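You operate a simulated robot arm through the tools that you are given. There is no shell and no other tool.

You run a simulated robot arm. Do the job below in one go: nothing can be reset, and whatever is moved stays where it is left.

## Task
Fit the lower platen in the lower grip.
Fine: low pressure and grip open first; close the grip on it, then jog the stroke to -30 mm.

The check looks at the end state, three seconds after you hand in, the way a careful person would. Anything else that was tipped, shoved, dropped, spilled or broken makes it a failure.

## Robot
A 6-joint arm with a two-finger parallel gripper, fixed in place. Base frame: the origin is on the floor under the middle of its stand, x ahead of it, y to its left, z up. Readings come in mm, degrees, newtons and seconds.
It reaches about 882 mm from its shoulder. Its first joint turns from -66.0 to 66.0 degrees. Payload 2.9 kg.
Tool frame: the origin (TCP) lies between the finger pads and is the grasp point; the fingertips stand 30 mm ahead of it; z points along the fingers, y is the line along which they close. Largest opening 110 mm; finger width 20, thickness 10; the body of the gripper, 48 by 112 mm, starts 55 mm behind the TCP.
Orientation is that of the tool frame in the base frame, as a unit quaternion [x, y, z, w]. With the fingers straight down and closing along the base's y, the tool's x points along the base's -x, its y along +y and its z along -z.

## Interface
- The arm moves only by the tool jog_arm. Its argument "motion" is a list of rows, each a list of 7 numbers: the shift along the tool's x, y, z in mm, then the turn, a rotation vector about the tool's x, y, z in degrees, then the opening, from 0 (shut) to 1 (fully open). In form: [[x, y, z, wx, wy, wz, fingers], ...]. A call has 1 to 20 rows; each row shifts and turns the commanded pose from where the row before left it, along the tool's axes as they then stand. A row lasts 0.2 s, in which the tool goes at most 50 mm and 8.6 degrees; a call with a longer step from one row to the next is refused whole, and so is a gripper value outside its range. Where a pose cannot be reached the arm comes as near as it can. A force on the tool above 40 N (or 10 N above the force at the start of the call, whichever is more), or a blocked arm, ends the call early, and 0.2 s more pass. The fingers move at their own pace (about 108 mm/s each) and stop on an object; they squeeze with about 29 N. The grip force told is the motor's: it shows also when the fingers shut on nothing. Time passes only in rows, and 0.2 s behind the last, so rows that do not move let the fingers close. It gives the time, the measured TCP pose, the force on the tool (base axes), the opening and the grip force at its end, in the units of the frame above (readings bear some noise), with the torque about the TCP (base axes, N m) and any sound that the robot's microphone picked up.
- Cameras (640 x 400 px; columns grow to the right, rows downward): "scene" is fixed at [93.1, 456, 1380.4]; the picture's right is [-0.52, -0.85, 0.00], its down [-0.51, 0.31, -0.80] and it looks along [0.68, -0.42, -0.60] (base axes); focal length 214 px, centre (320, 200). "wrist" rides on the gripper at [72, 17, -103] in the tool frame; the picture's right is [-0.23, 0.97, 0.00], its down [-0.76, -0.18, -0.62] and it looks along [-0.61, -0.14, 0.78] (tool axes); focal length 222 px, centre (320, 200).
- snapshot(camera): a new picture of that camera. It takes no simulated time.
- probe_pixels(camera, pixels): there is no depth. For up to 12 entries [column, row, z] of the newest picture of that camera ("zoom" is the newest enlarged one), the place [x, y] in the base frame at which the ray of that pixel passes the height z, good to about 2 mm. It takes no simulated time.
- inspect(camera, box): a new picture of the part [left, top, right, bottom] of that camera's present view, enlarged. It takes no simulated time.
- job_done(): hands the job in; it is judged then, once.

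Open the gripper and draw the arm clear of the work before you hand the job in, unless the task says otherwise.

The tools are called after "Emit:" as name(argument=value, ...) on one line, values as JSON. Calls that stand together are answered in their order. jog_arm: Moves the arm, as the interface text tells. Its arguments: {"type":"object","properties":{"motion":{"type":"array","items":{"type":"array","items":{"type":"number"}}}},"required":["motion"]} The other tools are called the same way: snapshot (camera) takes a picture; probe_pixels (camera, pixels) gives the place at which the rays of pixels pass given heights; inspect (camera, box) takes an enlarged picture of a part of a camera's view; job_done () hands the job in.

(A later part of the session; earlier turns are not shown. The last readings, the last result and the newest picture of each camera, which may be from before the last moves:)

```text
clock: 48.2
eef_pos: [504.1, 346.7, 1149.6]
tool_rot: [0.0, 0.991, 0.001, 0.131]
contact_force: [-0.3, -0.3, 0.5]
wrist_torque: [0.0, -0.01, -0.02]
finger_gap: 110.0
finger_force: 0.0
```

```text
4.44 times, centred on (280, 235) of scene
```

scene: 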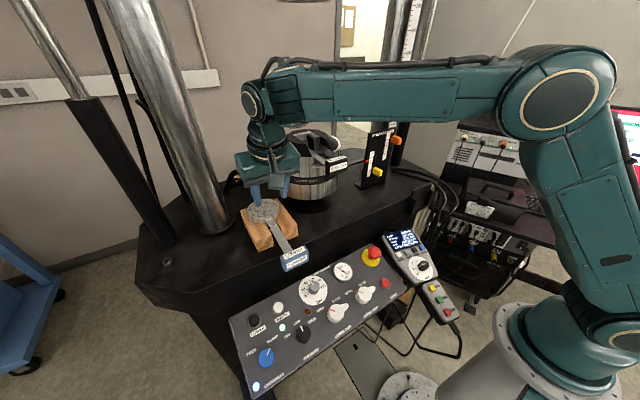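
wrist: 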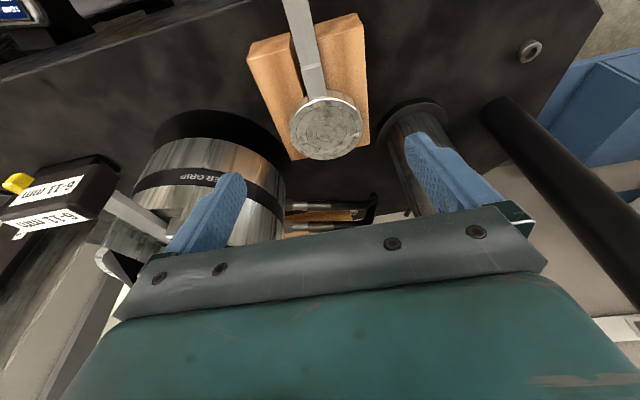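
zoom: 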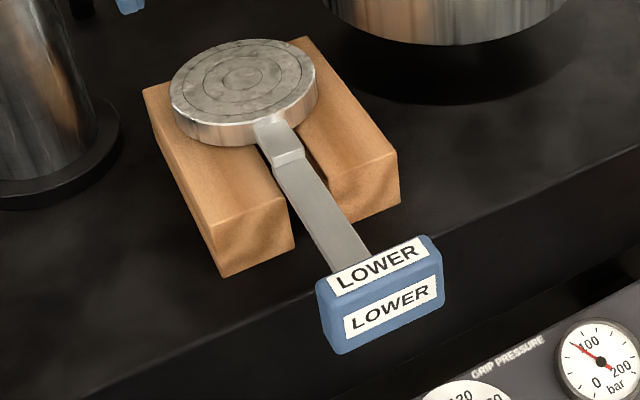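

The platen sits flat, shifted a few mm forward. I measure the disc's edges and centre precisely now.

Emit:
probe_pixels(camera="wrist", pixels=[[289.6, 130, 1004], [363.2, 126, 1004], [326.8, 133.2, 1004], [320, 99.8, 1004], [327, 159.8, 1004], [313, 70.5, 1001]])

Emit:
probe_pixels(camera="scene", pixels=[[246.25, 212, 1004], [279.3, 210, 1004], [262.5, 199, 1004], [265.5, 220, 1004], [262.3, 207.3, 1004]])

```text
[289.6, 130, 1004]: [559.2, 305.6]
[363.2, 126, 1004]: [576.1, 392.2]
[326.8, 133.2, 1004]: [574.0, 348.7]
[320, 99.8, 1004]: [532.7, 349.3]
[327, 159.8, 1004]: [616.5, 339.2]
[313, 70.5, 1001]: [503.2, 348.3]
```

```text
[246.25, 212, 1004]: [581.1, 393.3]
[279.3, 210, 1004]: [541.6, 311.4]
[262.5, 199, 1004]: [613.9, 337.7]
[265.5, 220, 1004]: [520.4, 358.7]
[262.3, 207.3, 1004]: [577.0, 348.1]
```

The disc is ~89 mm in diameter, centred at (575,348.5), so I can grip it directly across its diameter, right next to the centre of mass. I tilt to 30° (for reach at the grip) and hover with fingers fully open.

Emit:
jog_arm(motion=[[0, 0, 0, 0, -7.5, 0, 1], [0, 0, 0, 0, -7.5, 0, 1], [3.5, 0.6, 14, 0, 0, 0, 1], [3.5, 0.6, 14, 0, 0, 0, 1], [3.7, 0.6, 14.3, 0, 0, 0, 1], [0, 0, 0, 0, 0, 0, 1]])

Emit:
snapshot(camera="wrist")

Emit:
inspect(camera="wrist", box=[220, 60, 440, 220])

Emit:
snapshot(camera="scene")

```text
clock: 49.6
eef_pos: [517.6, 347.1, 1107.8]
tool_rot: [0.0, 0.966, 0.001, 0.258]
contact_force: [0.1, 1.1, -0.7]
wrist_torque: [-0.04, -0.01, -0.01]
finger_gap: 110.2
finger_force: 0.0
```

```text
taken
```

wrist: 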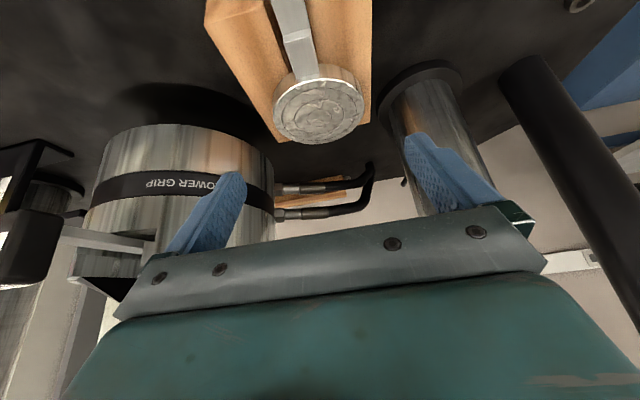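

```text
2.50 times, centred on (330, 140) of wrist
```

zoom: 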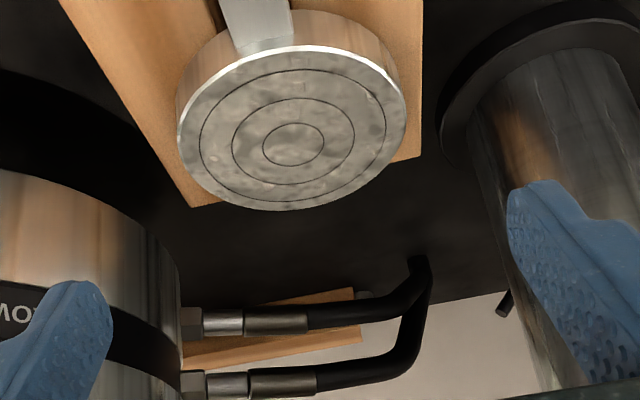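

```text
taken
```

scene: 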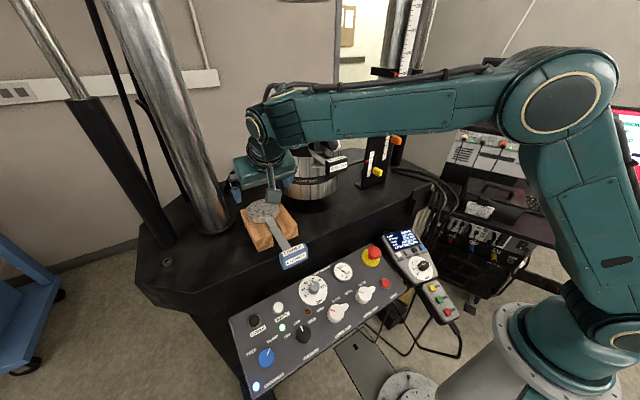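

Emit:
probe_pixels(camera="wrist", pixels=[[319.2, 118, 1004], [319.2, 118, 1000], [276, 118, 1004], [362, 110, 1004], [378, 116, 944], [389, 116, 944], [400, 180, 1000]])

Emit:
probe_pixels(camera="scene", pixels=[[262.3, 207.3, 1004], [213, 230, 944], [232, 222, 944], [293.5, 250.1, 1017.5]])

```text
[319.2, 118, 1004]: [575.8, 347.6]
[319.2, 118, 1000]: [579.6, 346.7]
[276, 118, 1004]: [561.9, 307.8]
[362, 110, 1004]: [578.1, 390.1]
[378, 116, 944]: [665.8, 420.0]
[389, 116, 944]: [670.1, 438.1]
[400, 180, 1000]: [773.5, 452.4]
```

```text
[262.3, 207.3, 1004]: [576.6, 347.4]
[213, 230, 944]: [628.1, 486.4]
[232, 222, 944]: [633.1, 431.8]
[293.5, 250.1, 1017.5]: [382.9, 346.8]
```

Disc centre confirmed at (576,347.5). I advance along the tool axis so the fingers come down on both sides of the disc.

Emit:
jog_arm(motion=[[0.3, 0.4, 25, 0, 0, 0, 1], [0.3, 0, 25, 0, 0, 0, 1], [0, 0, 20, 0, 0, 0, 1], [0, 0, 15, 0, 0, 0, 1], [0, 0, 0, 0, 0, 0, 1]])

Emit:
inspect(camera="wrist", box=[190, 80, 470, 240])

Emit:
inspect(camera="scene", box=[225, 170, 315, 240])

```text
clock: 50.8
eef_pos: [560.5, 347.2, 1034.3]
tool_rot: [0.0, 0.966, 0.0, 0.258]
contact_force: [-0.8, -0.5, -0.4]
wrist_torque: [0.02, 0.0, -0.01]
finger_gap: 109.8
finger_force: 0.0
```

```text
2.29 times, centred on (330, 160) of wrist
```

zoom: 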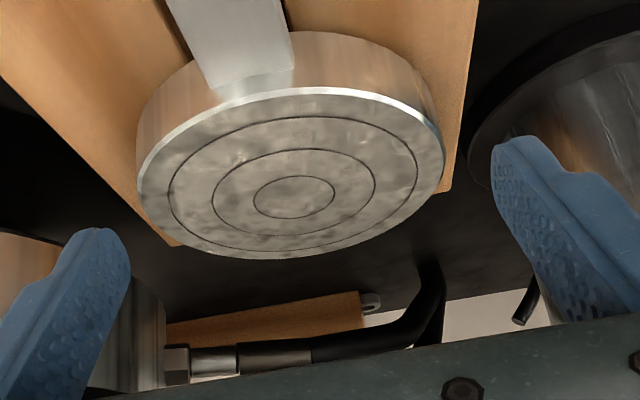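

```text
5.71 times, centred on (270, 205) of scene
```

zoom: 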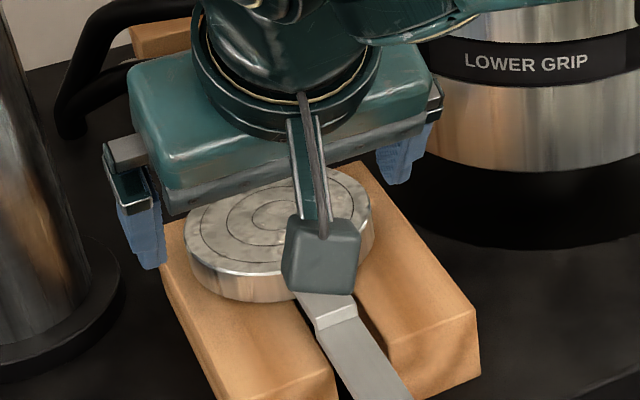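

Lateral alignment good (disc centre zoom 294 vs axis 297). I go the last 16.5 mm along the tool axis, then close on the disc.

Emit:
jog_arm(motion=[[0, 0, 8, 0, 0, 0, 1], [0, 0, 6, 0, 0, 0, 1], [0, 0, 2.5, 0, 0, 0, 1], [0, 0, 0, 0, 0, 0, 1]])

Emit:
jog_arm(motion=[[0, 0, 0, 0, 0, 0, 0.88], [0, 0, 0, 0, 0, 0, 0.6], [0, 0, 0, 0, 0, 0, 0], [0, 0, 0, 0, 0, 0, 0]])

Emit:
inspect(camera="wrist", box=[190, 80, 470, 240])

Emit:
inspect(camera="scene", box=[225, 170, 325, 270])

```text
clock: 51.8
eef_pos: [568.7, 349.2, 1019.7]
tool_rot: [0.0, 0.966, 0.0, 0.259]
contact_force: [0.0, 0.2, -0.1]
wrist_torque: [0.0, 0.01, -0.03]
finger_gap: 110.1
finger_force: 0.0
```

```text
clock: 52.8
eef_pos: [569.6, 347.1, 1021.5]
tool_rot: [0.0, 0.966, 0.0, 0.259]
contact_force: [0.2, -3.7, 0.7]
wrist_torque: [-0.15, -0.09, 0.02]
finger_gap: 89.7
finger_force: 29.4
```

```text
2.29 times, centred on (330, 160) of wrist
```

zoom: 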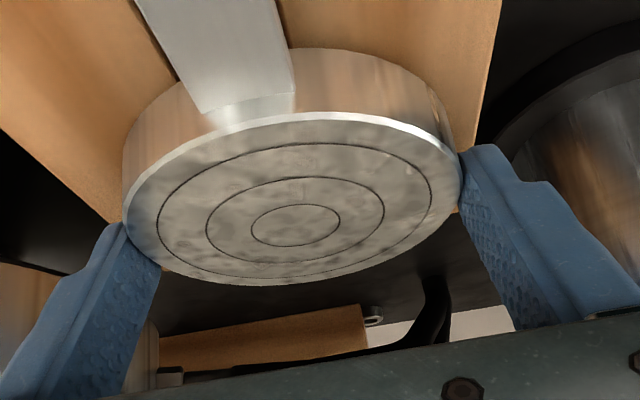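

```text
4.00 times, centred on (275, 220) of scene
```

zoom: 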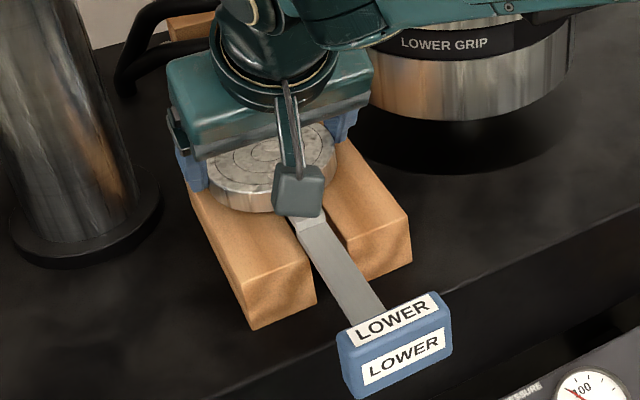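

Disc gripped at 89.7 mm. I lift 5 mm straight up, slowly, then pause to watch for slip.

Emit:
jog_arm(motion=[[-0.8, 0, -1.4, 0, 0, 0, 0], [-0.8, 0, -1.4, 0, 0, 0, 0], [-0.9, 0, -1.5, 0, 0, 0, 0], [0, 0, 0, 0, 0, 0, 0], [0, 0, 0, 0, 0, 0, 0]])

Emit:
inspect(camera="wrist", box=[190, 80, 470, 240])

Emit:
inspect(camera="scene", box=[225, 170, 325, 270])

```text
clock: 54.0
eef_pos: [568.7, 349.1, 1024.0]
tool_rot: [0.0, 0.966, 0.0, 0.259]
contact_force: [-0.4, -0.2, -10.4]
wrist_torque: [0.0, -0.11, -0.02]
finger_gap: 89.8
finger_force: 29.0
```

```text
2.29 times, centred on (330, 160) of wrist
```

zoom: 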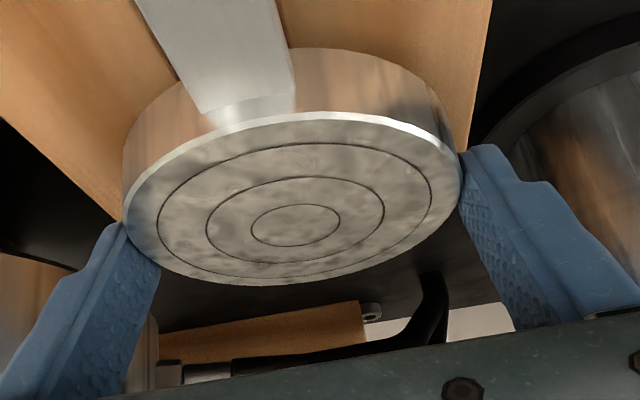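

```text
4.00 times, centred on (275, 220) of scene
```

zoom: 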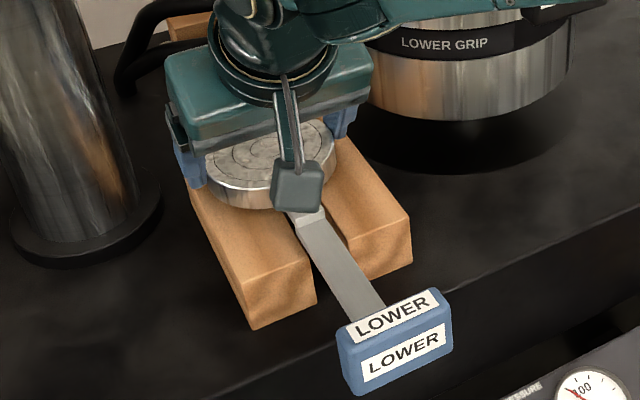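

Load −10.4 N fully carried with only −0.11 N·m, and disc position in the fingers is unchanged. I continue lifting slowly in stages.

Emit:
jog_arm(motion=[[-1.5, 0, -2.6, 0, 0, 0, 0], [-1.5, 0, -2.6, 0, 0, 0, 0], [-2, 0, -3.5, 0, 0, 0, 0], [-2, 0, -3.5, 0, 0, 0, 0], [-1.5, 0, -2.6, 0, 0, 0, 0], [0, 0, 0, 0, 0, 0, 0]])

Emit:
inspect(camera="wrist", box=[190, 80, 470, 240])

Emit:
inspect(camera="scene", box=[225, 170, 325, 270])

```text
clock: 55.4
eef_pos: [569.2, 347.9, 1040.5]
tool_rot: [-0.001, 0.966, 0.0, 0.259]
contact_force: [-0.6, -0.7, -10.3]
wrist_torque: [0.0, -0.08, 0.01]
finger_gap: 89.3
finger_force: 28.1
```

```text
2.29 times, centred on (330, 160) of wrist
```

zoom: 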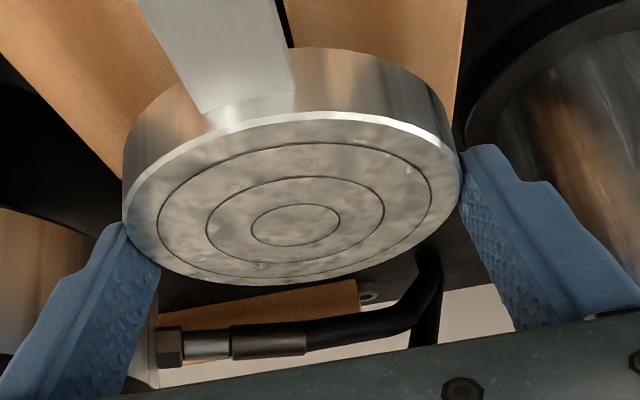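

```text
4.00 times, centred on (275, 220) of scene
```

zoom: 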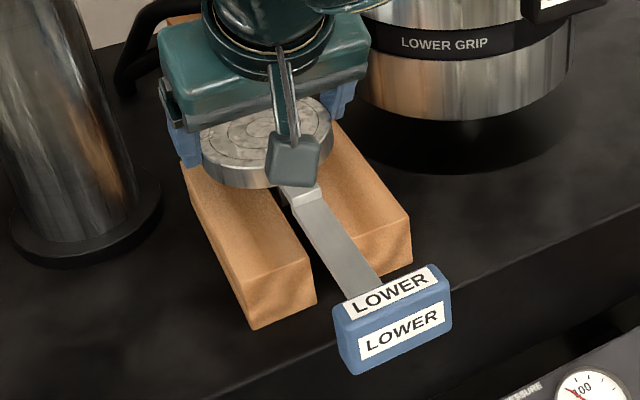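

Steady. I lift another ~70 mm smoothly and look at the tang underneath.

Emit:
jog_arm(motion=[[-1.5, 0, -2.6, 0, 0, 0, 0], [-2.5, 0, -4.33, 0, 0, 0, 0], [-3.5, 0, -6.06, 0, 0, 0, 0], [-4, 0, -6.93, 0, 0, 0, 0], [-4, 0, -6.93, 0, 0, 0, 0], [-4, 0, -6.93, 0, 0, 0, 0], [-4, 0, -6.93, 0, 0, 0, 0], [-4, 0, -6.93, 0, 0, 0, 0], [-3.5, 0, -6.06, 0, 0, 0, 0], [-2.5, 0, -4.33, 0, 0, 0, 0], [-1.5, 0, -2.6, 0, 0, 0, 0], [0, 0, 0, 0, 0, 0, 0]])

Emit:
inspect(camera="wrist", box=[190, 80, 470, 240])

Emit:
inspect(camera="scene", box=[225, 140, 325, 240])

```text
clock: 58.0
eef_pos: [568.7, 349.4, 1110.7]
tool_rot: [0.0, 0.966, 0.0, 0.259]
contact_force: [-0.5, 0.0, -10.8]
wrist_torque: [0.01, -0.07, 0.01]
finger_gap: 89.8
finger_force: 28.8
```

```text
2.29 times, centred on (330, 160) of wrist
```

zoom: 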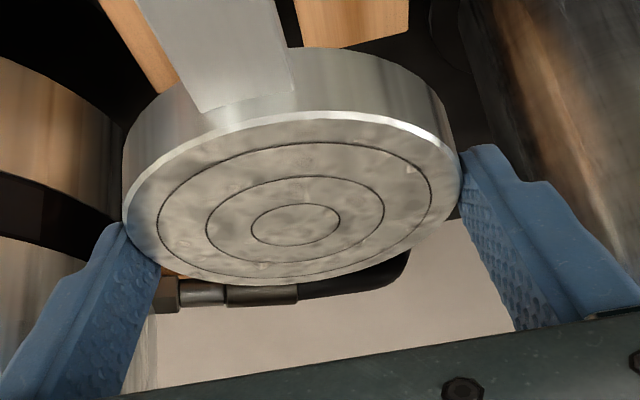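

```text
4.00 times, centred on (275, 190) of scene
```

zoom: 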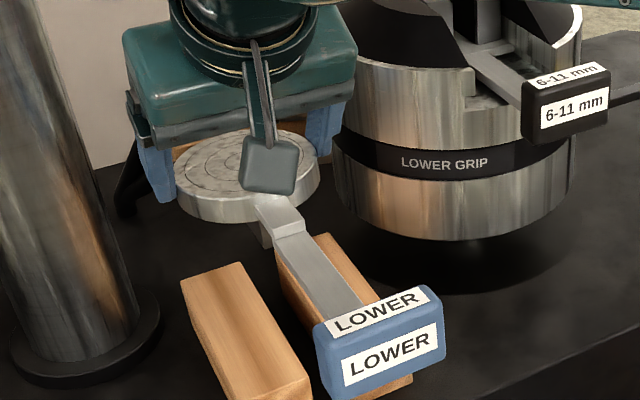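

Emit:
inspect(camera="scene", box=[260, 170, 310, 215])

```text
8.89 times, centred on (285, 192) of scene
```

zoom: 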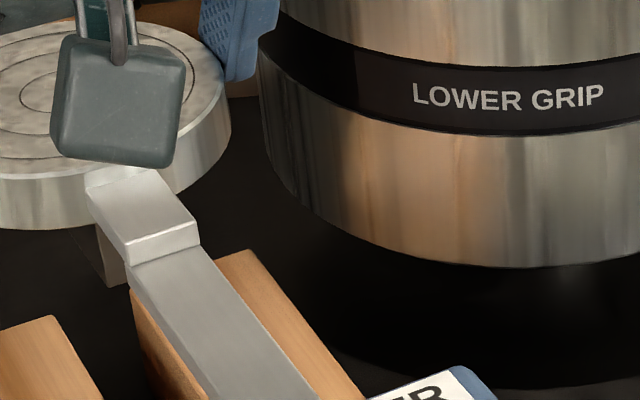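

Emit:
probe_pixels(camera="scene", pixels=[[261.4, 201.8, 1000], [261.4, 201.8, 1020], [261.4, 201.8, 1040], [261.4, 201.8, 1060], [260, 195, 1040], [260, 195, 1060], [260, 195, 1080]])

```text
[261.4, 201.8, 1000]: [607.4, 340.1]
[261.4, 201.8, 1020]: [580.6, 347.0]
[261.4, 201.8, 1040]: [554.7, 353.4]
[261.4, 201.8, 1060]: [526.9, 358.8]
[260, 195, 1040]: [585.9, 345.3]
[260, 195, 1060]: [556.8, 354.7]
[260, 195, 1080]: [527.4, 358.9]
```

Tang hangs about 35 mm below the disc. I lift 115 mm more so it clears the jaw tops (z 1149).

Emit:
jog_arm(motion=[[-1.5, 0, -2.6, 0, 0, 0, 0], [-2.5, 0, -4.33, 0, 0, 0, 0], [-3.5, 0, -6.06, 0, 0, 0, 0], [-4, 0, -6.93, 0, 0, 0, 0], [-4, 0, -6.93, 0, 0, 0, 0], [-4, 0, -6.93, 0, 0, 0, 0], [-4, 0, -6.93, 0, 0, 0, 0], [-4, 0, -6.93, 0, 0, 0, 0], [-4, 0, -6.93, 0, 0, 0, 0], [-4, 0, -6.93, 0, 0, 0, 0], [-4, 0, -6.93, 0, 0, 0, 0], [-4, 0, -6.93, 0, 0, 0, 0], [-4, 0, -6.93, 0, 0, 0, 0], [-4, 0, -6.93, 0, 0, 0, 0], [-3.5, 0, -6.06, 0, 0, 0, 0], [-2.5, 0, -4.33, 0, 0, 0, 0], [0, 0, 0, 0, 0, 0, 0]])

Emit:
snapshot(camera="scene")

Emit:
inspect(camera="wrist", box=[190, 80, 470, 240])

```text
clock: 61.6
eef_pos: [549.4, 354.6, 1186.7]
tool_rot: [0.0, 0.966, 0.001, 0.26]
contact_force: [-0.3, 0.1, -10.3]
wrist_torque: [0.0, -0.12, -0.02]
finger_gap: 89.7
finger_force: 28.8
out of reach, approached as far as the arm can: row 10, 11, 12, 13, 14, 15
```

```text
taken
```

scene: 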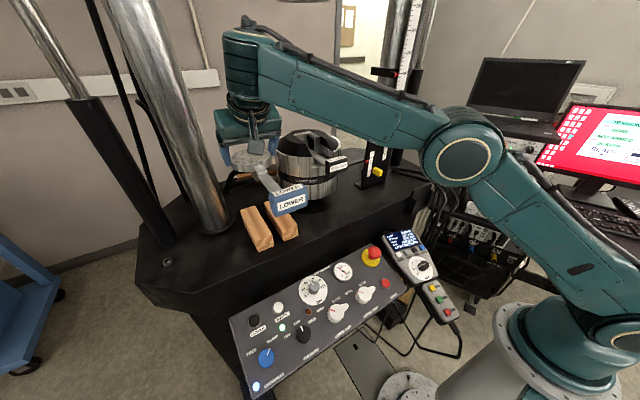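

```text
2.29 times, centred on (330, 160) of wrist
```

zoom: 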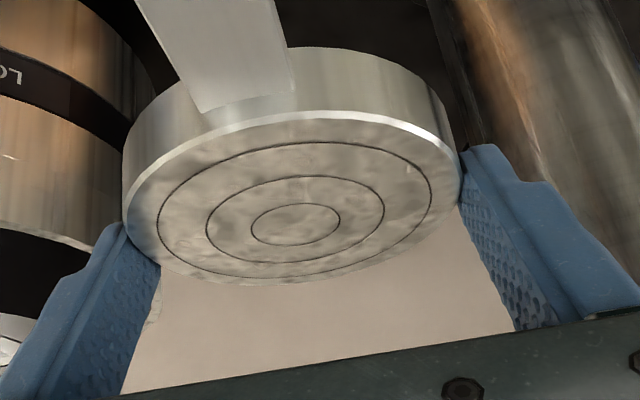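

The arm hits its reach limit at 30° tilt (stopped at z 1187), so I need a steeper tilt to clear the jaws. I bring the platen back down (80 mm first) to see where the command stands, holding it still.

Emit:
jog_arm(motion=[[2.5, 0, 4.33, 0, 0, 0, 0], [3.5, 0, 6.06, 0, 0, 0, 0], [4, 0, 6.93, 0, 0, 0, 0], [4, 0, 6.93, 0, 0, 0, 0], [4, 0, 6.93, 0, 0, 0, 0], [4, 0, 6.93, 0, 0, 0, 0], [4, 0, 6.93, 0, 0, 0, 0], [4, 0, 6.93, 0, 0, 0, 0], [4, 0, 6.93, 0, 0, 0, 0], [4, 0, 6.93, 0, 0, 0, 0], [2, 0, 3.46, 0, 0, 0, 0], [0, 0, 0, 0, 0, 0, 0]])

Emit:
snapshot(camera="scene")

Emit:
inspect(camera="wrist", box=[190, 80, 470, 240])

```text
clock: 64.2
eef_pos: [549.1, 354.8, 1107.1]
tool_rot: [-0.001, 0.966, 0.0, 0.258]
contact_force: [0.0, 0.0, -9.8]
wrist_torque: [0.01, -0.11, 0.0]
finger_gap: 89.6
finger_force: 28.9
```

```text
taken
```

scene: 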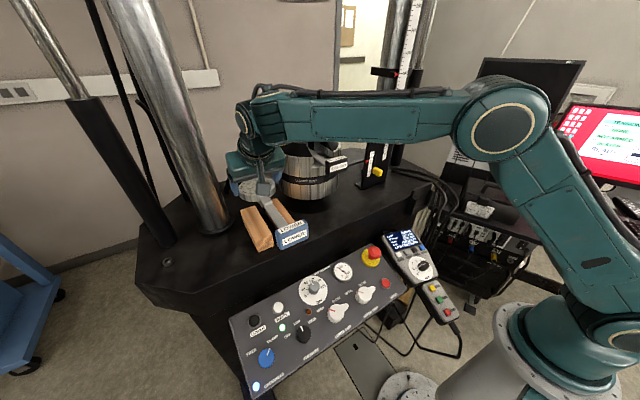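

```text
2.29 times, centred on (330, 160) of wrist
```

zoom: 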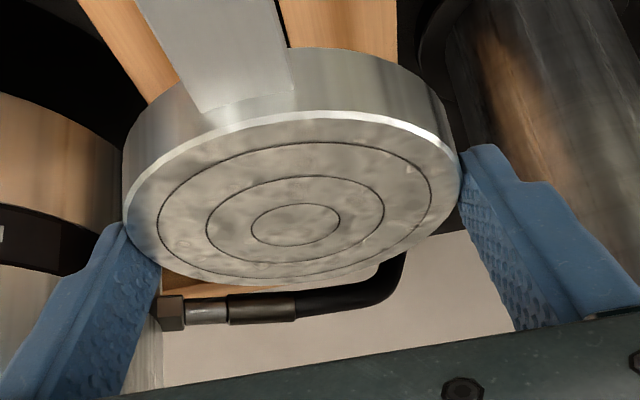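

The grip is still firm (−9.8 N). I inspect the wood blocks' positions before setting the platen back down.

Emit:
inspect(camera="scene", box=[225, 180, 315, 260])

```text
5.00 times, centred on (270, 220) of scene
```

zoom: 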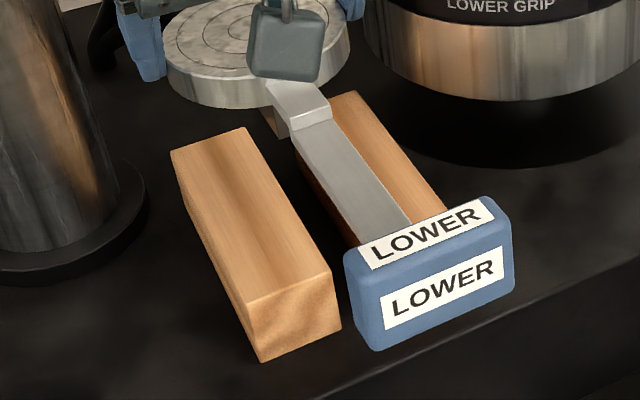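

Emit:
probe_pixels(camera="scene", pixels=[[255, 205.6, 986], [240, 210.4, 986], [272, 234.4, 986], [255.4, 240.4, 986], [277, 198.4, 986]])

```text
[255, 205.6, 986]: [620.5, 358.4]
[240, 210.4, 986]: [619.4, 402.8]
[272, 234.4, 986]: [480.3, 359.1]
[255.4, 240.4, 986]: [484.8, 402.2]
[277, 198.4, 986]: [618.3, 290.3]
```

Wood blocks are unmoved (gap y 331–359). I shift the platen back over the gap and lower it to about 8 mm above the wood.

Emit:
jog_arm(motion=[[-4, -2.3, 2.3, 0, 0, 0, 0], [-6, -3.4, 3.5, 0, 0, 0, 0], [-6.5, -3.6, 3.7, 0, 0, 0, 0], [1.5, 0, 2.6, 0, 0, 0, 0], [2.5, 0, 4.33, 0, 0, 0, 0], [4, 0, 6.93, 0, 0, 0, 0], [4, 0, 6.93, 0, 0, 0, 0], [4, 0, 6.93, 0, 0, 0, 0], [4, 0, 6.93, 0, 0, 0, 0], [4, 0, 6.93, 0, 0, 0, 0], [4, 0, 6.93, 0, 0, 0, 0], [4, 0, 6.93, 0, 0, 0, 0], [3, 0, 5.2, 0, 0, 0, 0], [2, 0, 3.46, 0, 0, 0, 0], [0, 0, 0, 0, 0, 0, 0]])

Emit:
inspect(camera="scene", box=[225, 180, 315, 260])

Emit:
inspect(camera="wrist", box=[190, 20, 470, 240])

```text
clock: 67.4
eef_pos: [568.9, 345.4, 1034.1]
tool_rot: [0.0, 0.966, 0.0, 0.259]
contact_force: [-0.1, 0.1, -9.5]
wrist_torque: [0.04, -0.09, 0.01]
finger_gap: 89.6
finger_force: 28.9
```

```text
5.00 times, centred on (270, 220) of scene
```

zoom: 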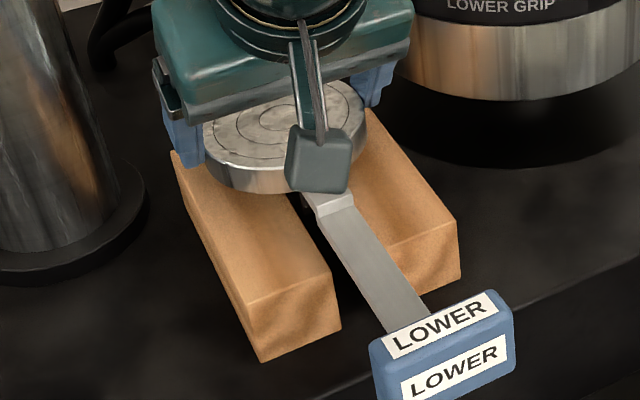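

```text
1.82 times, centred on (330, 130) of wrist
```

zoom: 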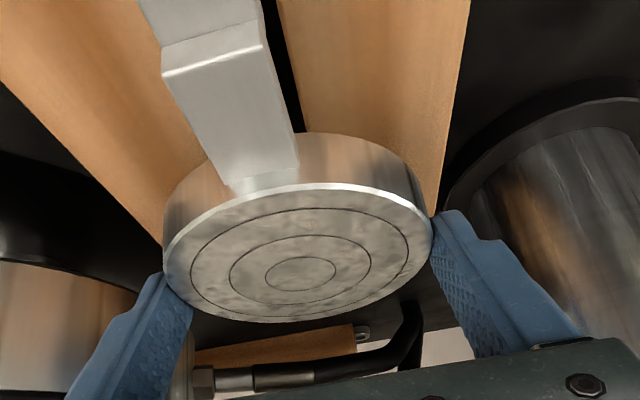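

Tang is in the gap with no contact. I lower the last 12 mm in small steps until the wood takes the weight.

Emit:
jog_arm(motion=[[2, 0, 3.46, 0, 0, 0, 0], [2, 0, 3.46, 0, 0, 0, 0], [1.5, 0, 2.6, 0, 0, 0, 0], [0, 0, 0, 0, 0, 0, 0]])

Emit:
jog_arm(motion=[[0.75, 0, 1.3, 0, 0, 0, 0], [0, 0, 0, 0, 0, 0, 0]])

```text
clock: 68.4
eef_pos: [569.7, 345.1, 1021.6]
tool_rot: [0.0, 0.966, 0.0, 0.259]
contact_force: [-0.5, 0.7, -9.7]
wrist_torque: [0.02, -0.09, 0.0]
finger_gap: 89.5
finger_force: 29.0
```

```text
clock: 69.0
eef_pos: [569.0, 346.6, 1020.7]
tool_rot: [0.0, 0.966, -0.001, 0.258]
contact_force: [0.4, 0.8, -10.1]
wrist_torque: [-0.01, -0.09, 0.03]
finger_gap: 89.7
finger_force: 29.7
```

Emit:
jog_arm(motion=[[0.6, 0, 1.04, 0, 0, 0, 0], [0, 0, 0, 0, 0, 0, 0]])

Emit:
inspect(camera="scene", box=[225, 180, 315, 260])

```text
clock: 69.6
eef_pos: [568.8, 345.9, 1020.3]
tool_rot: [0.001, 0.966, 0.0, 0.259]
contact_force: [1.1, -0.2, -9.3]
wrist_torque: [0.02, -0.2, -0.02]
finger_gap: 89.5
finger_force: 28.5
```

```text
5.00 times, centred on (270, 220) of scene
```

zoom: 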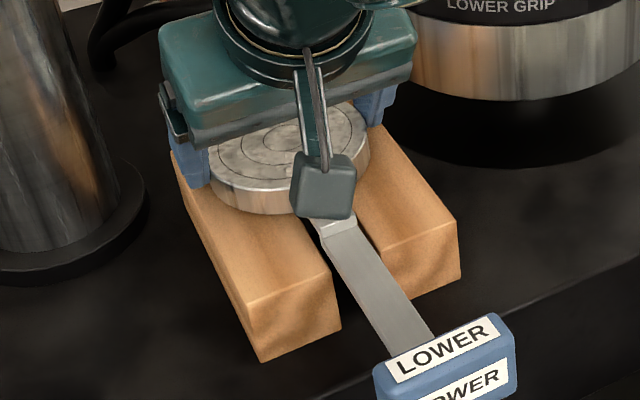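

Emit:
jog_arm(motion=[[0.6, 0, 1.04, 0, 0, 0, 0], [0, 0, 0, 0, 0, 0, 0]])

Emit:
jog_arm(motion=[[0.6, 0, 1.04, 0, 0, 0, 0], [0, 0, 0, 0, 0, 0, 0]])

```text
clock: 70.2
eef_pos: [568.9, 345.3, 1019.0]
tool_rot: [-0.001, 0.966, 0.001, 0.26]
contact_force: [-0.7, 0.7, -4.2]
wrist_torque: [0.0, -0.34, 0.03]
finger_gap: 89.6
finger_force: 28.3
```

```text
clock: 70.8
eef_pos: [568.8, 346.1, 1021.1]
tool_rot: [0.002, 0.965, 0.0, 0.262]
contact_force: [0.9, -0.4, 3.8]
wrist_torque: [0.0, -0.88, 0.01]
finger_gap: 89.4
finger_force: 28.7
```

The wood now carries it (+3.8 N). I release by opening fully and retreat along the tool axis.

Emit:
jog_arm(motion=[[0, 0, 0, 0, 0, 0, 0.85], [0, 0, 0, 0, 0, 0, 1], [0, 0, 0, 0, 0, 0, 1], [0, 0, -15, 0, 0, 0, 1], [0, 0, -30, 0, 0, 0, 1], [0, 0, -35, 0, 0, 0, 1], [0, 0, -30, 0, 0, 0, 1], [0, 0, 0, 0, 0, 0, 1]])

Emit:
inspect(camera="scene", box=[235, 190, 325, 280])

Emit:
snapshot(camera="wrist")

```text
clock: 72.6
eef_pos: [513.5, 348.3, 1112.6]
tool_rot: [0.001, 0.966, -0.001, 0.259]
contact_force: [0.0, 0.2, -0.4]
wrist_torque: [-0.03, 0.03, 0.01]
finger_gap: 110.4
finger_force: 0.0
```

```text
4.44 times, centred on (280, 235) of scene
```

zoom: 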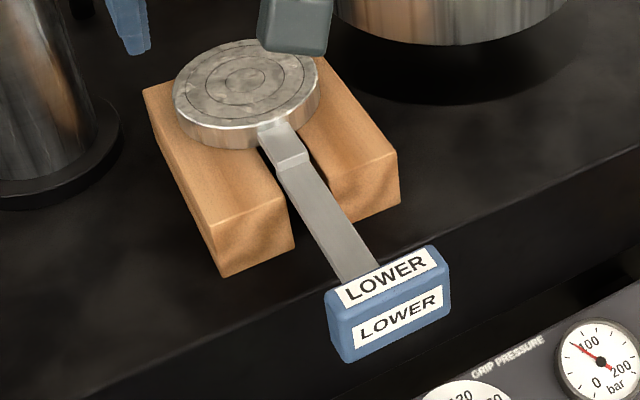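

```text
taken
```

wrist: 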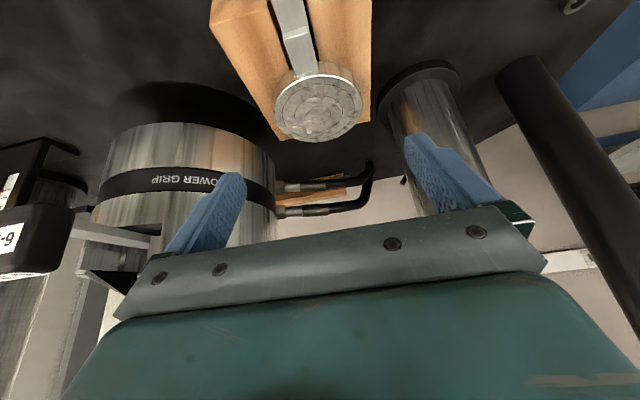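

Platen is back in place. Before regripping, I test with the empty gripper whether a 45° tilt reaches over the jaws at (630,162,1230).

Emit:
jog_arm(motion=[[-4.7, 0, -28.1, 0, 0, 0, 1], [-4.7, 0, -28.1, 0, 0, 0, 1], [-4.7, 0, -28.1, 0, 0, 0, 1], [0, 0, 0, 0, -7.5, 0, 1], [0, 0, 0, 0, -7.5, 0, 1], [-13.4, -31.1, 4.6, 0, 0, 0, 1], [-13.4, -31.1, 4.6, 0, 0, 0, 1], [-13.4, -31.1, 4.6, 0, 0, 0, 1], [-13.4, -31.1, 4.6, 0, 0, 0, 1], [-13.4, -31.1, 4.6, 0, 0, 0, 1], [-13.4, -31.1, 4.6, 0, 0, 0, 1], [0, 0, 0, 0, 0, 0, 1]])

Emit:
jog_arm(motion=[[-12.4, 0, 12.4, 0, 0, 0, 1], [-12.4, 0, 12.4, 0, 0, 0, 1], [-12.4, 0, 12.4, 0, 0, 0, 1], [-12.4, 0, 12.4, 0, 0, 0, 1], [0, 0, 0, 0, 0, 0, 1]])

Emit:
snapshot(camera="wrist")

Emit:
snapshot(camera="scene")

```text
clock: 75.2
eef_pos: [559.6, 156.0, 1231.5]
tool_rot: [-0.001, 0.924, 0.001, 0.383]
contact_force: [0.2, -0.1, -0.1]
wrist_torque: [-0.03, 0.0, -0.02]
finger_gap: 110.0
finger_force: 0.2
```

```text
clock: 76.4
eef_pos: [629.5, 158.6, 1230.4]
tool_rot: [0.0, 0.924, 0.0, 0.383]
contact_force: [-0.2, 0.8, 0.2]
wrist_torque: [0.02, 0.04, 0.01]
finger_gap: 110.2
finger_force: 0.1
```

```text
taken
```

wrist: 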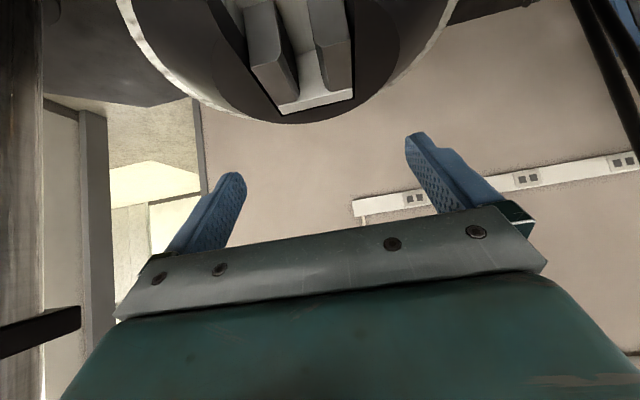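

```text
taken
```

scene: 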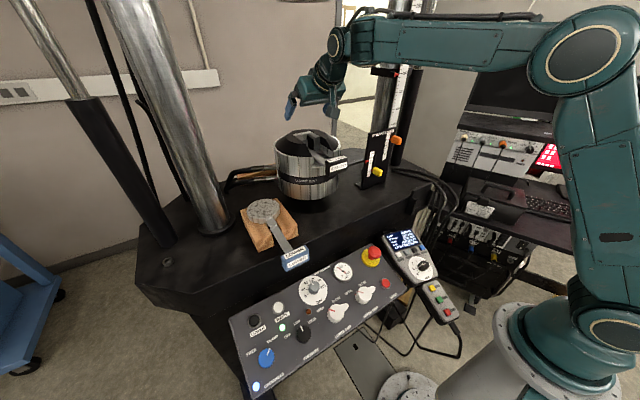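

Reachable at 45°. The wrist camera now also looks down onto the jaws (250–350, 0–115), so I zoom in to verify the jaw gap location.

Emit:
inspect(camera="wrist", box=[220, 0, 380, 120])

```text
3.33 times, centred on (300, 60) of wrist
```

zoom: 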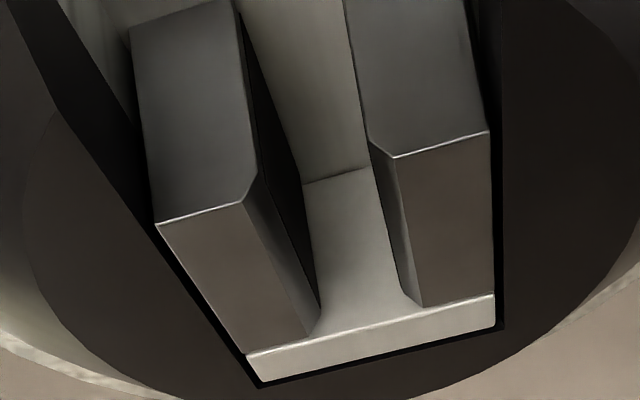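

Emit:
probe_pixels(camera="wrist", pixels=[[276.9, 60.9, 1149], [296.1, 99.9, 1149], [322.5, 47.1, 1149], [330.9, 92.1, 1149], [251.1, 66.9, 1149], [350.1, 39.6, 1149]])

```text
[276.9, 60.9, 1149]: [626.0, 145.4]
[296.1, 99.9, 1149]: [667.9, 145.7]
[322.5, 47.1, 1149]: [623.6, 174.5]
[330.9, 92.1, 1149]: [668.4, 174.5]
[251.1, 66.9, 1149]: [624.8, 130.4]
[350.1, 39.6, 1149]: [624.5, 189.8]
```

Jaw gap centre is about y 160.7, x 646.5. Now I return to hover behind the platen with the tool at 45° for the regrip.

Emit:
jog_arm(motion=[[12.4, 0, -12.4, 0, 0, 0, 1], [12.4, 0, -12.4, 0, 0, 0, 1], [12.4, 0, -12.4, 0, 0, 0, 1], [12.4, 0, -12.4, 0, 0, 0, 1], [8.2, 31.3, -8.2, 0, 0, 0, 1], [8.2, 31.3, -8.2, 0, 0, 0, 1], [8.2, 31.3, -8.2, 0, 0, 0, 1], [8.2, 31.3, -8.2, 0, 0, 0, 1], [8.2, 31.3, -8.2, 0, 0, 0, 1], [8.2, 31.3, -8.2, 0, 0, 0, 1], [25.1, 0, 25.1, 0, 0, 0, 1], [25.1, 0, 25.1, 0, 0, 0, 1], [25.1, 0, 25.1, 0, 0, 0, 1], [25.1, 0, 25.1, 0, 0, 0, 1], [0, 0, 0, 0, 0, 0, 1]])

Emit:
snapshot(camera="wrist")

Emit:
inspect(camera="wrist", box=[220, 0, 420, 140])

Emit:
inspect(camera="scene", box=[225, 170, 325, 270])

```text
clock: 79.6
eef_pos: [490.5, 345.8, 1089.5]
tool_rot: [0.0, 0.924, 0.0, 0.383]
contact_force: [-0.8, 0.2, -0.6]
wrist_torque: [-0.01, 0.05, 0.01]
finger_gap: 109.8
finger_force: 0.1
```

```text
taken
```

wrist: 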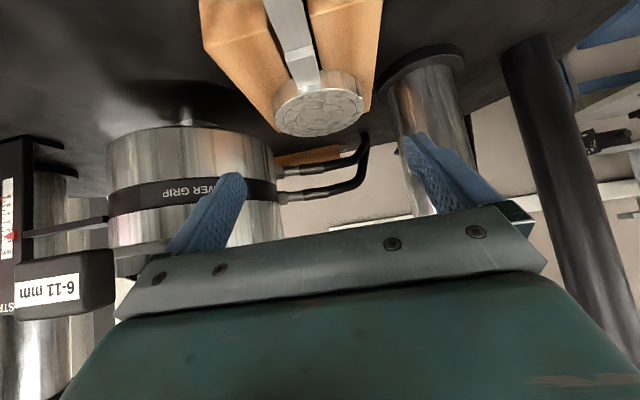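

```text
2.86 times, centred on (320, 70) of wrist
```

zoom: 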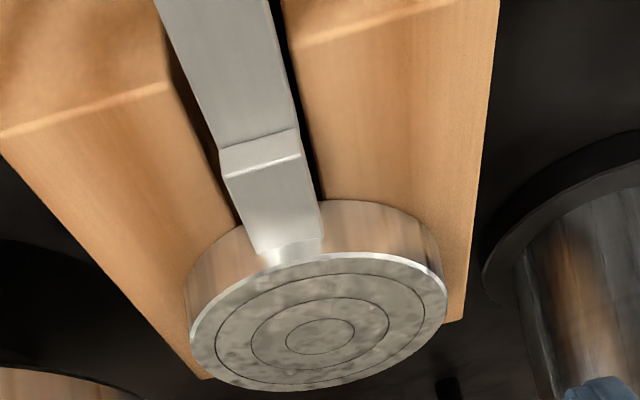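

```text
4.00 times, centred on (275, 220) of scene
```

zoom: 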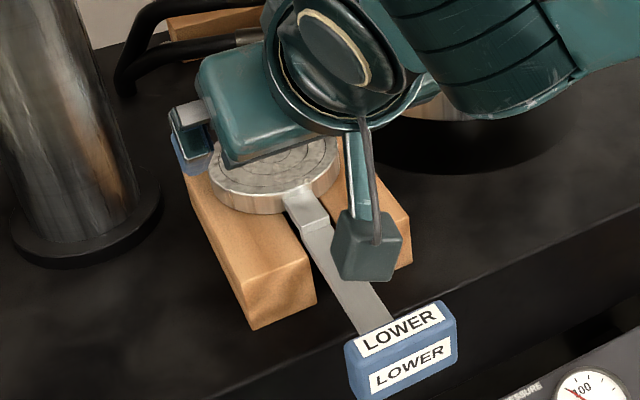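

Emit:
probe_pixels(camera="wrist", pixels=[[320, 118, 1004], [275.2, 119, 1004], [364.5, 105, 1004], [309, 89, 1004]])

Emit:
probe_pixels(camera="scene", pixels=[[263.5, 207.8, 1004]])

```text
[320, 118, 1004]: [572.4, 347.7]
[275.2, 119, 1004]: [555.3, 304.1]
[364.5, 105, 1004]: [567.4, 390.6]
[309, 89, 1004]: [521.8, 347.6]
```

```text
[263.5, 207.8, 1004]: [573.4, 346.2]
```

Disc centre is now about (573.2,347). I advance along the 45° tool axis with the fingers wide, stopping short for a check.

Emit:
jog_arm(motion=[[1.3, 0.6, 25, 0, 0, 0, 1], [1.3, 0.6, 25, 0, 0, 0, 1], [1.4, 0, 20, 0, 0, 0, 1], [0, 0, 15, 0, 0, 0, 1], [0, 0, 0, 0, 0, 0, 1]])

Emit:
inspect(camera="wrist", box=[190, 40, 470, 220])

Emit:
inspect(camera="scene", box=[225, 170, 325, 270])

```text
clock: 80.8
eef_pos: [547.6, 348.1, 1024.9]
tool_rot: [-0.001, 0.924, 0.001, 0.382]
contact_force: [0.6, -0.7, -0.9]
wrist_torque: [0.0, 0.02, -0.03]
finger_gap: 110.0
finger_force: 0.0
```

```text
2.22 times, centred on (330, 130) of wrist
```

zoom: 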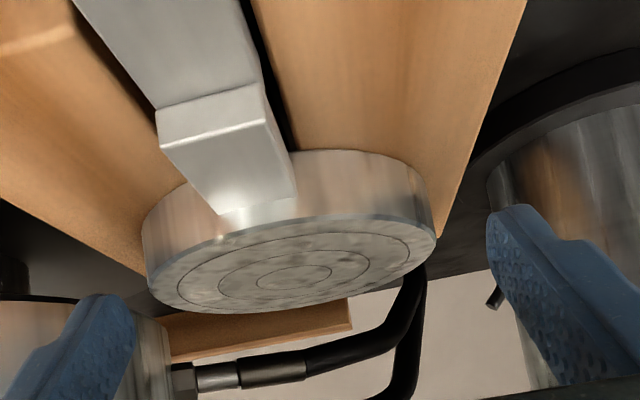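

```text
4.00 times, centred on (275, 220) of scene
```

zoom: 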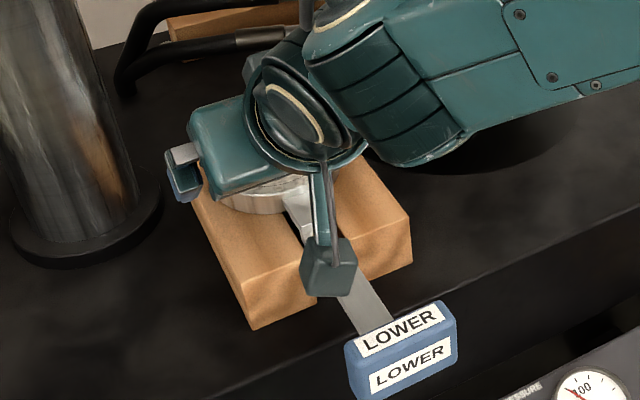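

Projection of the disc centre (318.75,166) matches the prediction. I make the final 12.8 mm and close on the disc.

Emit:
jog_arm(motion=[[-0.7, -0.8, 6, 0, 0, 0, 1], [-0.7, 0, 4.5, 0, 0, 0, 1], [0, 0, 2.3, 0, 0, 0, 1], [0, 0, 0, 0, 0, 0, 1]])

Emit:
jog_arm(motion=[[0, 0, 0, 0, 0, 0, 0.88], [0, 0, 0, 0, 0, 0, 0.6], [0, 0, 0, 0, 0, 0, 0], [0, 0, 0, 0, 0, 0, 0]])

Emit:
inspect(camera="wrist", box=[190, 40, 470, 240])

Emit:
inspect(camera="scene", box=[225, 170, 325, 270])

```text
clock: 81.8
eef_pos: [557.8, 346.4, 1016.6]
tool_rot: [0.0, 0.924, 0.0, 0.383]
contact_force: [0.0, 0.3, -0.4]
wrist_torque: [0.01, 0.01, -0.01]
finger_gap: 110.2
finger_force: 0.1
```

```text
clock: 82.8
eef_pos: [556.6, 346.7, 1017.6]
tool_rot: [-0.001, 0.924, 0.001, 0.382]
contact_force: [0.3, -3.5, 0.0]
wrist_torque: [-0.08, -0.07, -0.05]
finger_gap: 89.6
finger_force: 28.9
```

```text
2.00 times, centred on (330, 140) of wrist
```

zoom: 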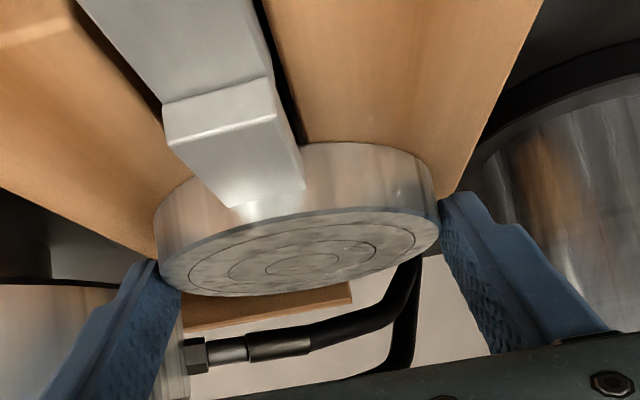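

```text
4.00 times, centred on (275, 220) of scene
```

zoom: 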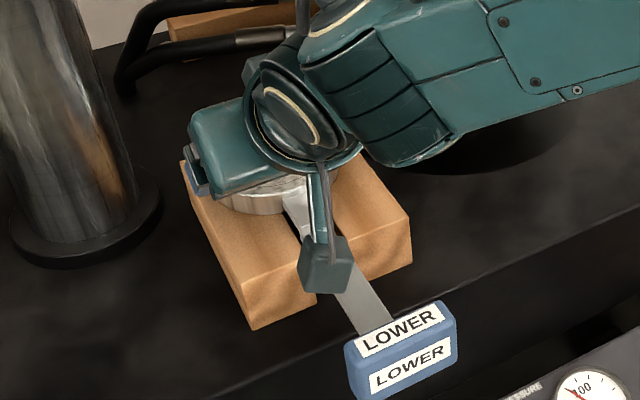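

Gripped on the diameter (89.6 mm). I lift 5 mm slowly and check.

Emit:
jog_arm(motion=[[-1.0, 0, -1.0, 0, 0, 0, 0], [-1.2, 0, -1.2, 0, 0, 0, 0], [-1.4, 0, -1.4, 0, 0, 0, 0], [0, 0, 0, 0, 0, 0, 0], [0, 0, 0, 0, 0, 0, 0]])

Emit:
inspect(camera="wrist", box=[190, 40, 470, 240])

Emit:
inspect(camera="scene", box=[225, 170, 325, 270])

```text
clock: 84.0
eef_pos: [558.7, 346.7, 1023.2]
tool_rot: [0.0, 0.924, -0.001, 0.383]
contact_force: [0.3, 1.0, -10.1]
wrist_torque: [0.02, 0.01, 0.01]
finger_gap: 89.5
finger_force: 28.7
```

```text
2.00 times, centred on (330, 140) of wrist
```

zoom: 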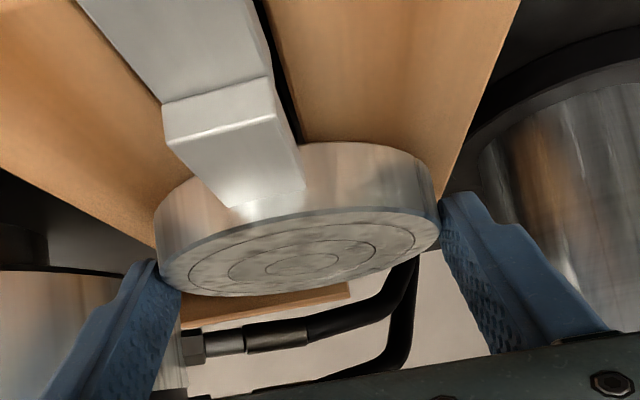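

```text
4.00 times, centred on (275, 220) of scene
```

zoom: 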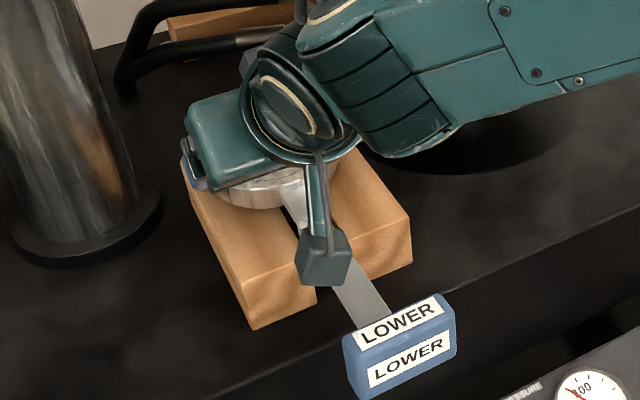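

Stable at −10.1 N. I lift about 119 mm smoothly.

Emit:
jog_arm(motion=[[-2.1, 0, -2.1, 0, 0, 0, 0], [-3.5, 0, -3.5, 0, 0, 0, 0], [-5, 0, -5, 0, 0, 0, 0], [-5.66, 0, -5.66, 0, 0, 0, 0], [-5.66, 0, -5.66, 0, 0, 0, 0], [-5.66, 0, -5.66, 0, 0, 0, 0], [-5.66, 0, -5.66, 0, 0, 0, 0], [-5.66, 0, -5.66, 0, 0, 0, 0], [-5.66, 0, -5.66, 0, 0, 0, 0], [-5.66, 0, -5.66, 0, 0, 0, 0], [-5.66, 0, -5.66, 0, 0, 0, 0], [-5.66, 0, -5.66, 0, 0, 0, 0], [-5.66, 0, -5.66, 0, 0, 0, 0], [-5.66, 0, -5.66, 0, 0, 0, 0], [-5.66, 0, -5.66, 0, 0, 0, 0], [-3.5, 0, -3.5, 0, 0, 0, 0], [-2.1, 0, -2.1, 0, 0, 0, 0], [0, 0, 0, 0, 0, 0, 0]])

Emit:
inspect(camera="wrist", box=[190, 40, 470, 240])

Emit:
inspect(camera="scene", box=[225, 130, 325, 240])

```text
clock: 87.8
eef_pos: [557.8, 347.4, 1142.9]
tool_rot: [0.0, 0.924, 0.001, 0.383]
contact_force: [0.6, 0.0, -10.9]
wrist_torque: [0.01, 0.06, -0.03]
finger_gap: 89.5
finger_force: 29.2
```

```text
2.00 times, centred on (330, 140) of wrist
```

zoom: 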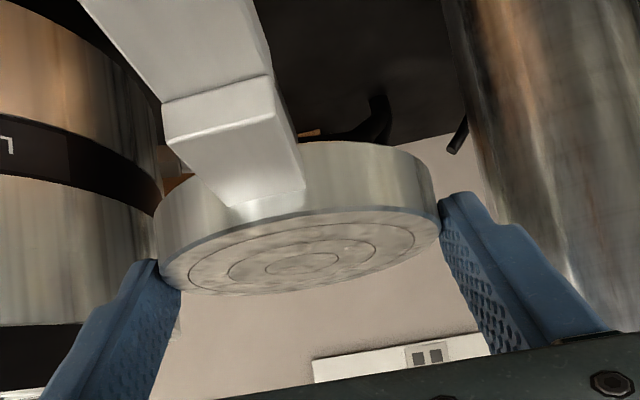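

```text
3.64 times, centred on (275, 185) of scene
```

zoom: 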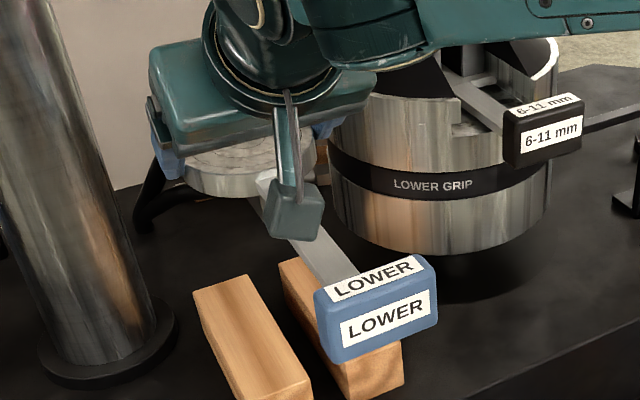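

Still steady. I lift another 84 mm while drifting 30 mm toward the grip.

Emit:
jog_arm(motion=[[-2.1, -1, -2.1, 0, 0, 0, 0], [-4, -2, -4, 0, 0, 0, 0], [-5.3, -3, -5.3, 0, 0, 0, 0], [-5.3, -3, -5.3, 0, 0, 0, 0], [-5.3, -3, -5.3, 0, 0, 0, 0], [-5.3, -3, -5.3, 0, 0, 0, 0], [-5.3, -3, -5.3, 0, 0, 0, 0], [-5.3, -3, -5.3, 0, 0, 0, 0], [-5.3, -3, -5.3, 0, 0, 0, 0], [-5.3, -3, -5.3, 0, 0, 0, 0], [-5.3, -2, -5.3, 0, 0, 0, 0], [-3.5, -1, -3.5, 0, 0, 0, 0], [-2.1, 0, -2.1, 0, 0, 0, 0], [0, 0, 0, 0, 0, 0, 0]])

Emit:
inspect(camera="wrist", box=[190, 40, 470, 240])

Emit:
snapshot(camera="scene")

```text
clock: 90.8
eef_pos: [558.0, 316.8, 1226.6]
tool_rot: [0.0, 0.924, -0.001, 0.384]
contact_force: [0.0, 0.2, -11.0]
wrist_torque: [-0.01, 0.01, 0.03]
finger_gap: 89.2
finger_force: 28.7
```

```text
2.00 times, centred on (330, 140) of wrist
```

zoom: 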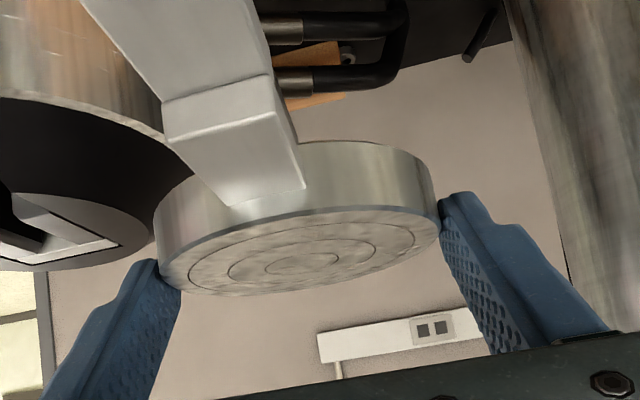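

```text
taken
```

scene: 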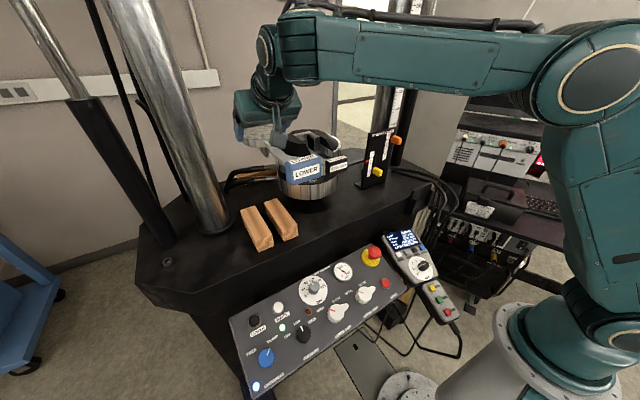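

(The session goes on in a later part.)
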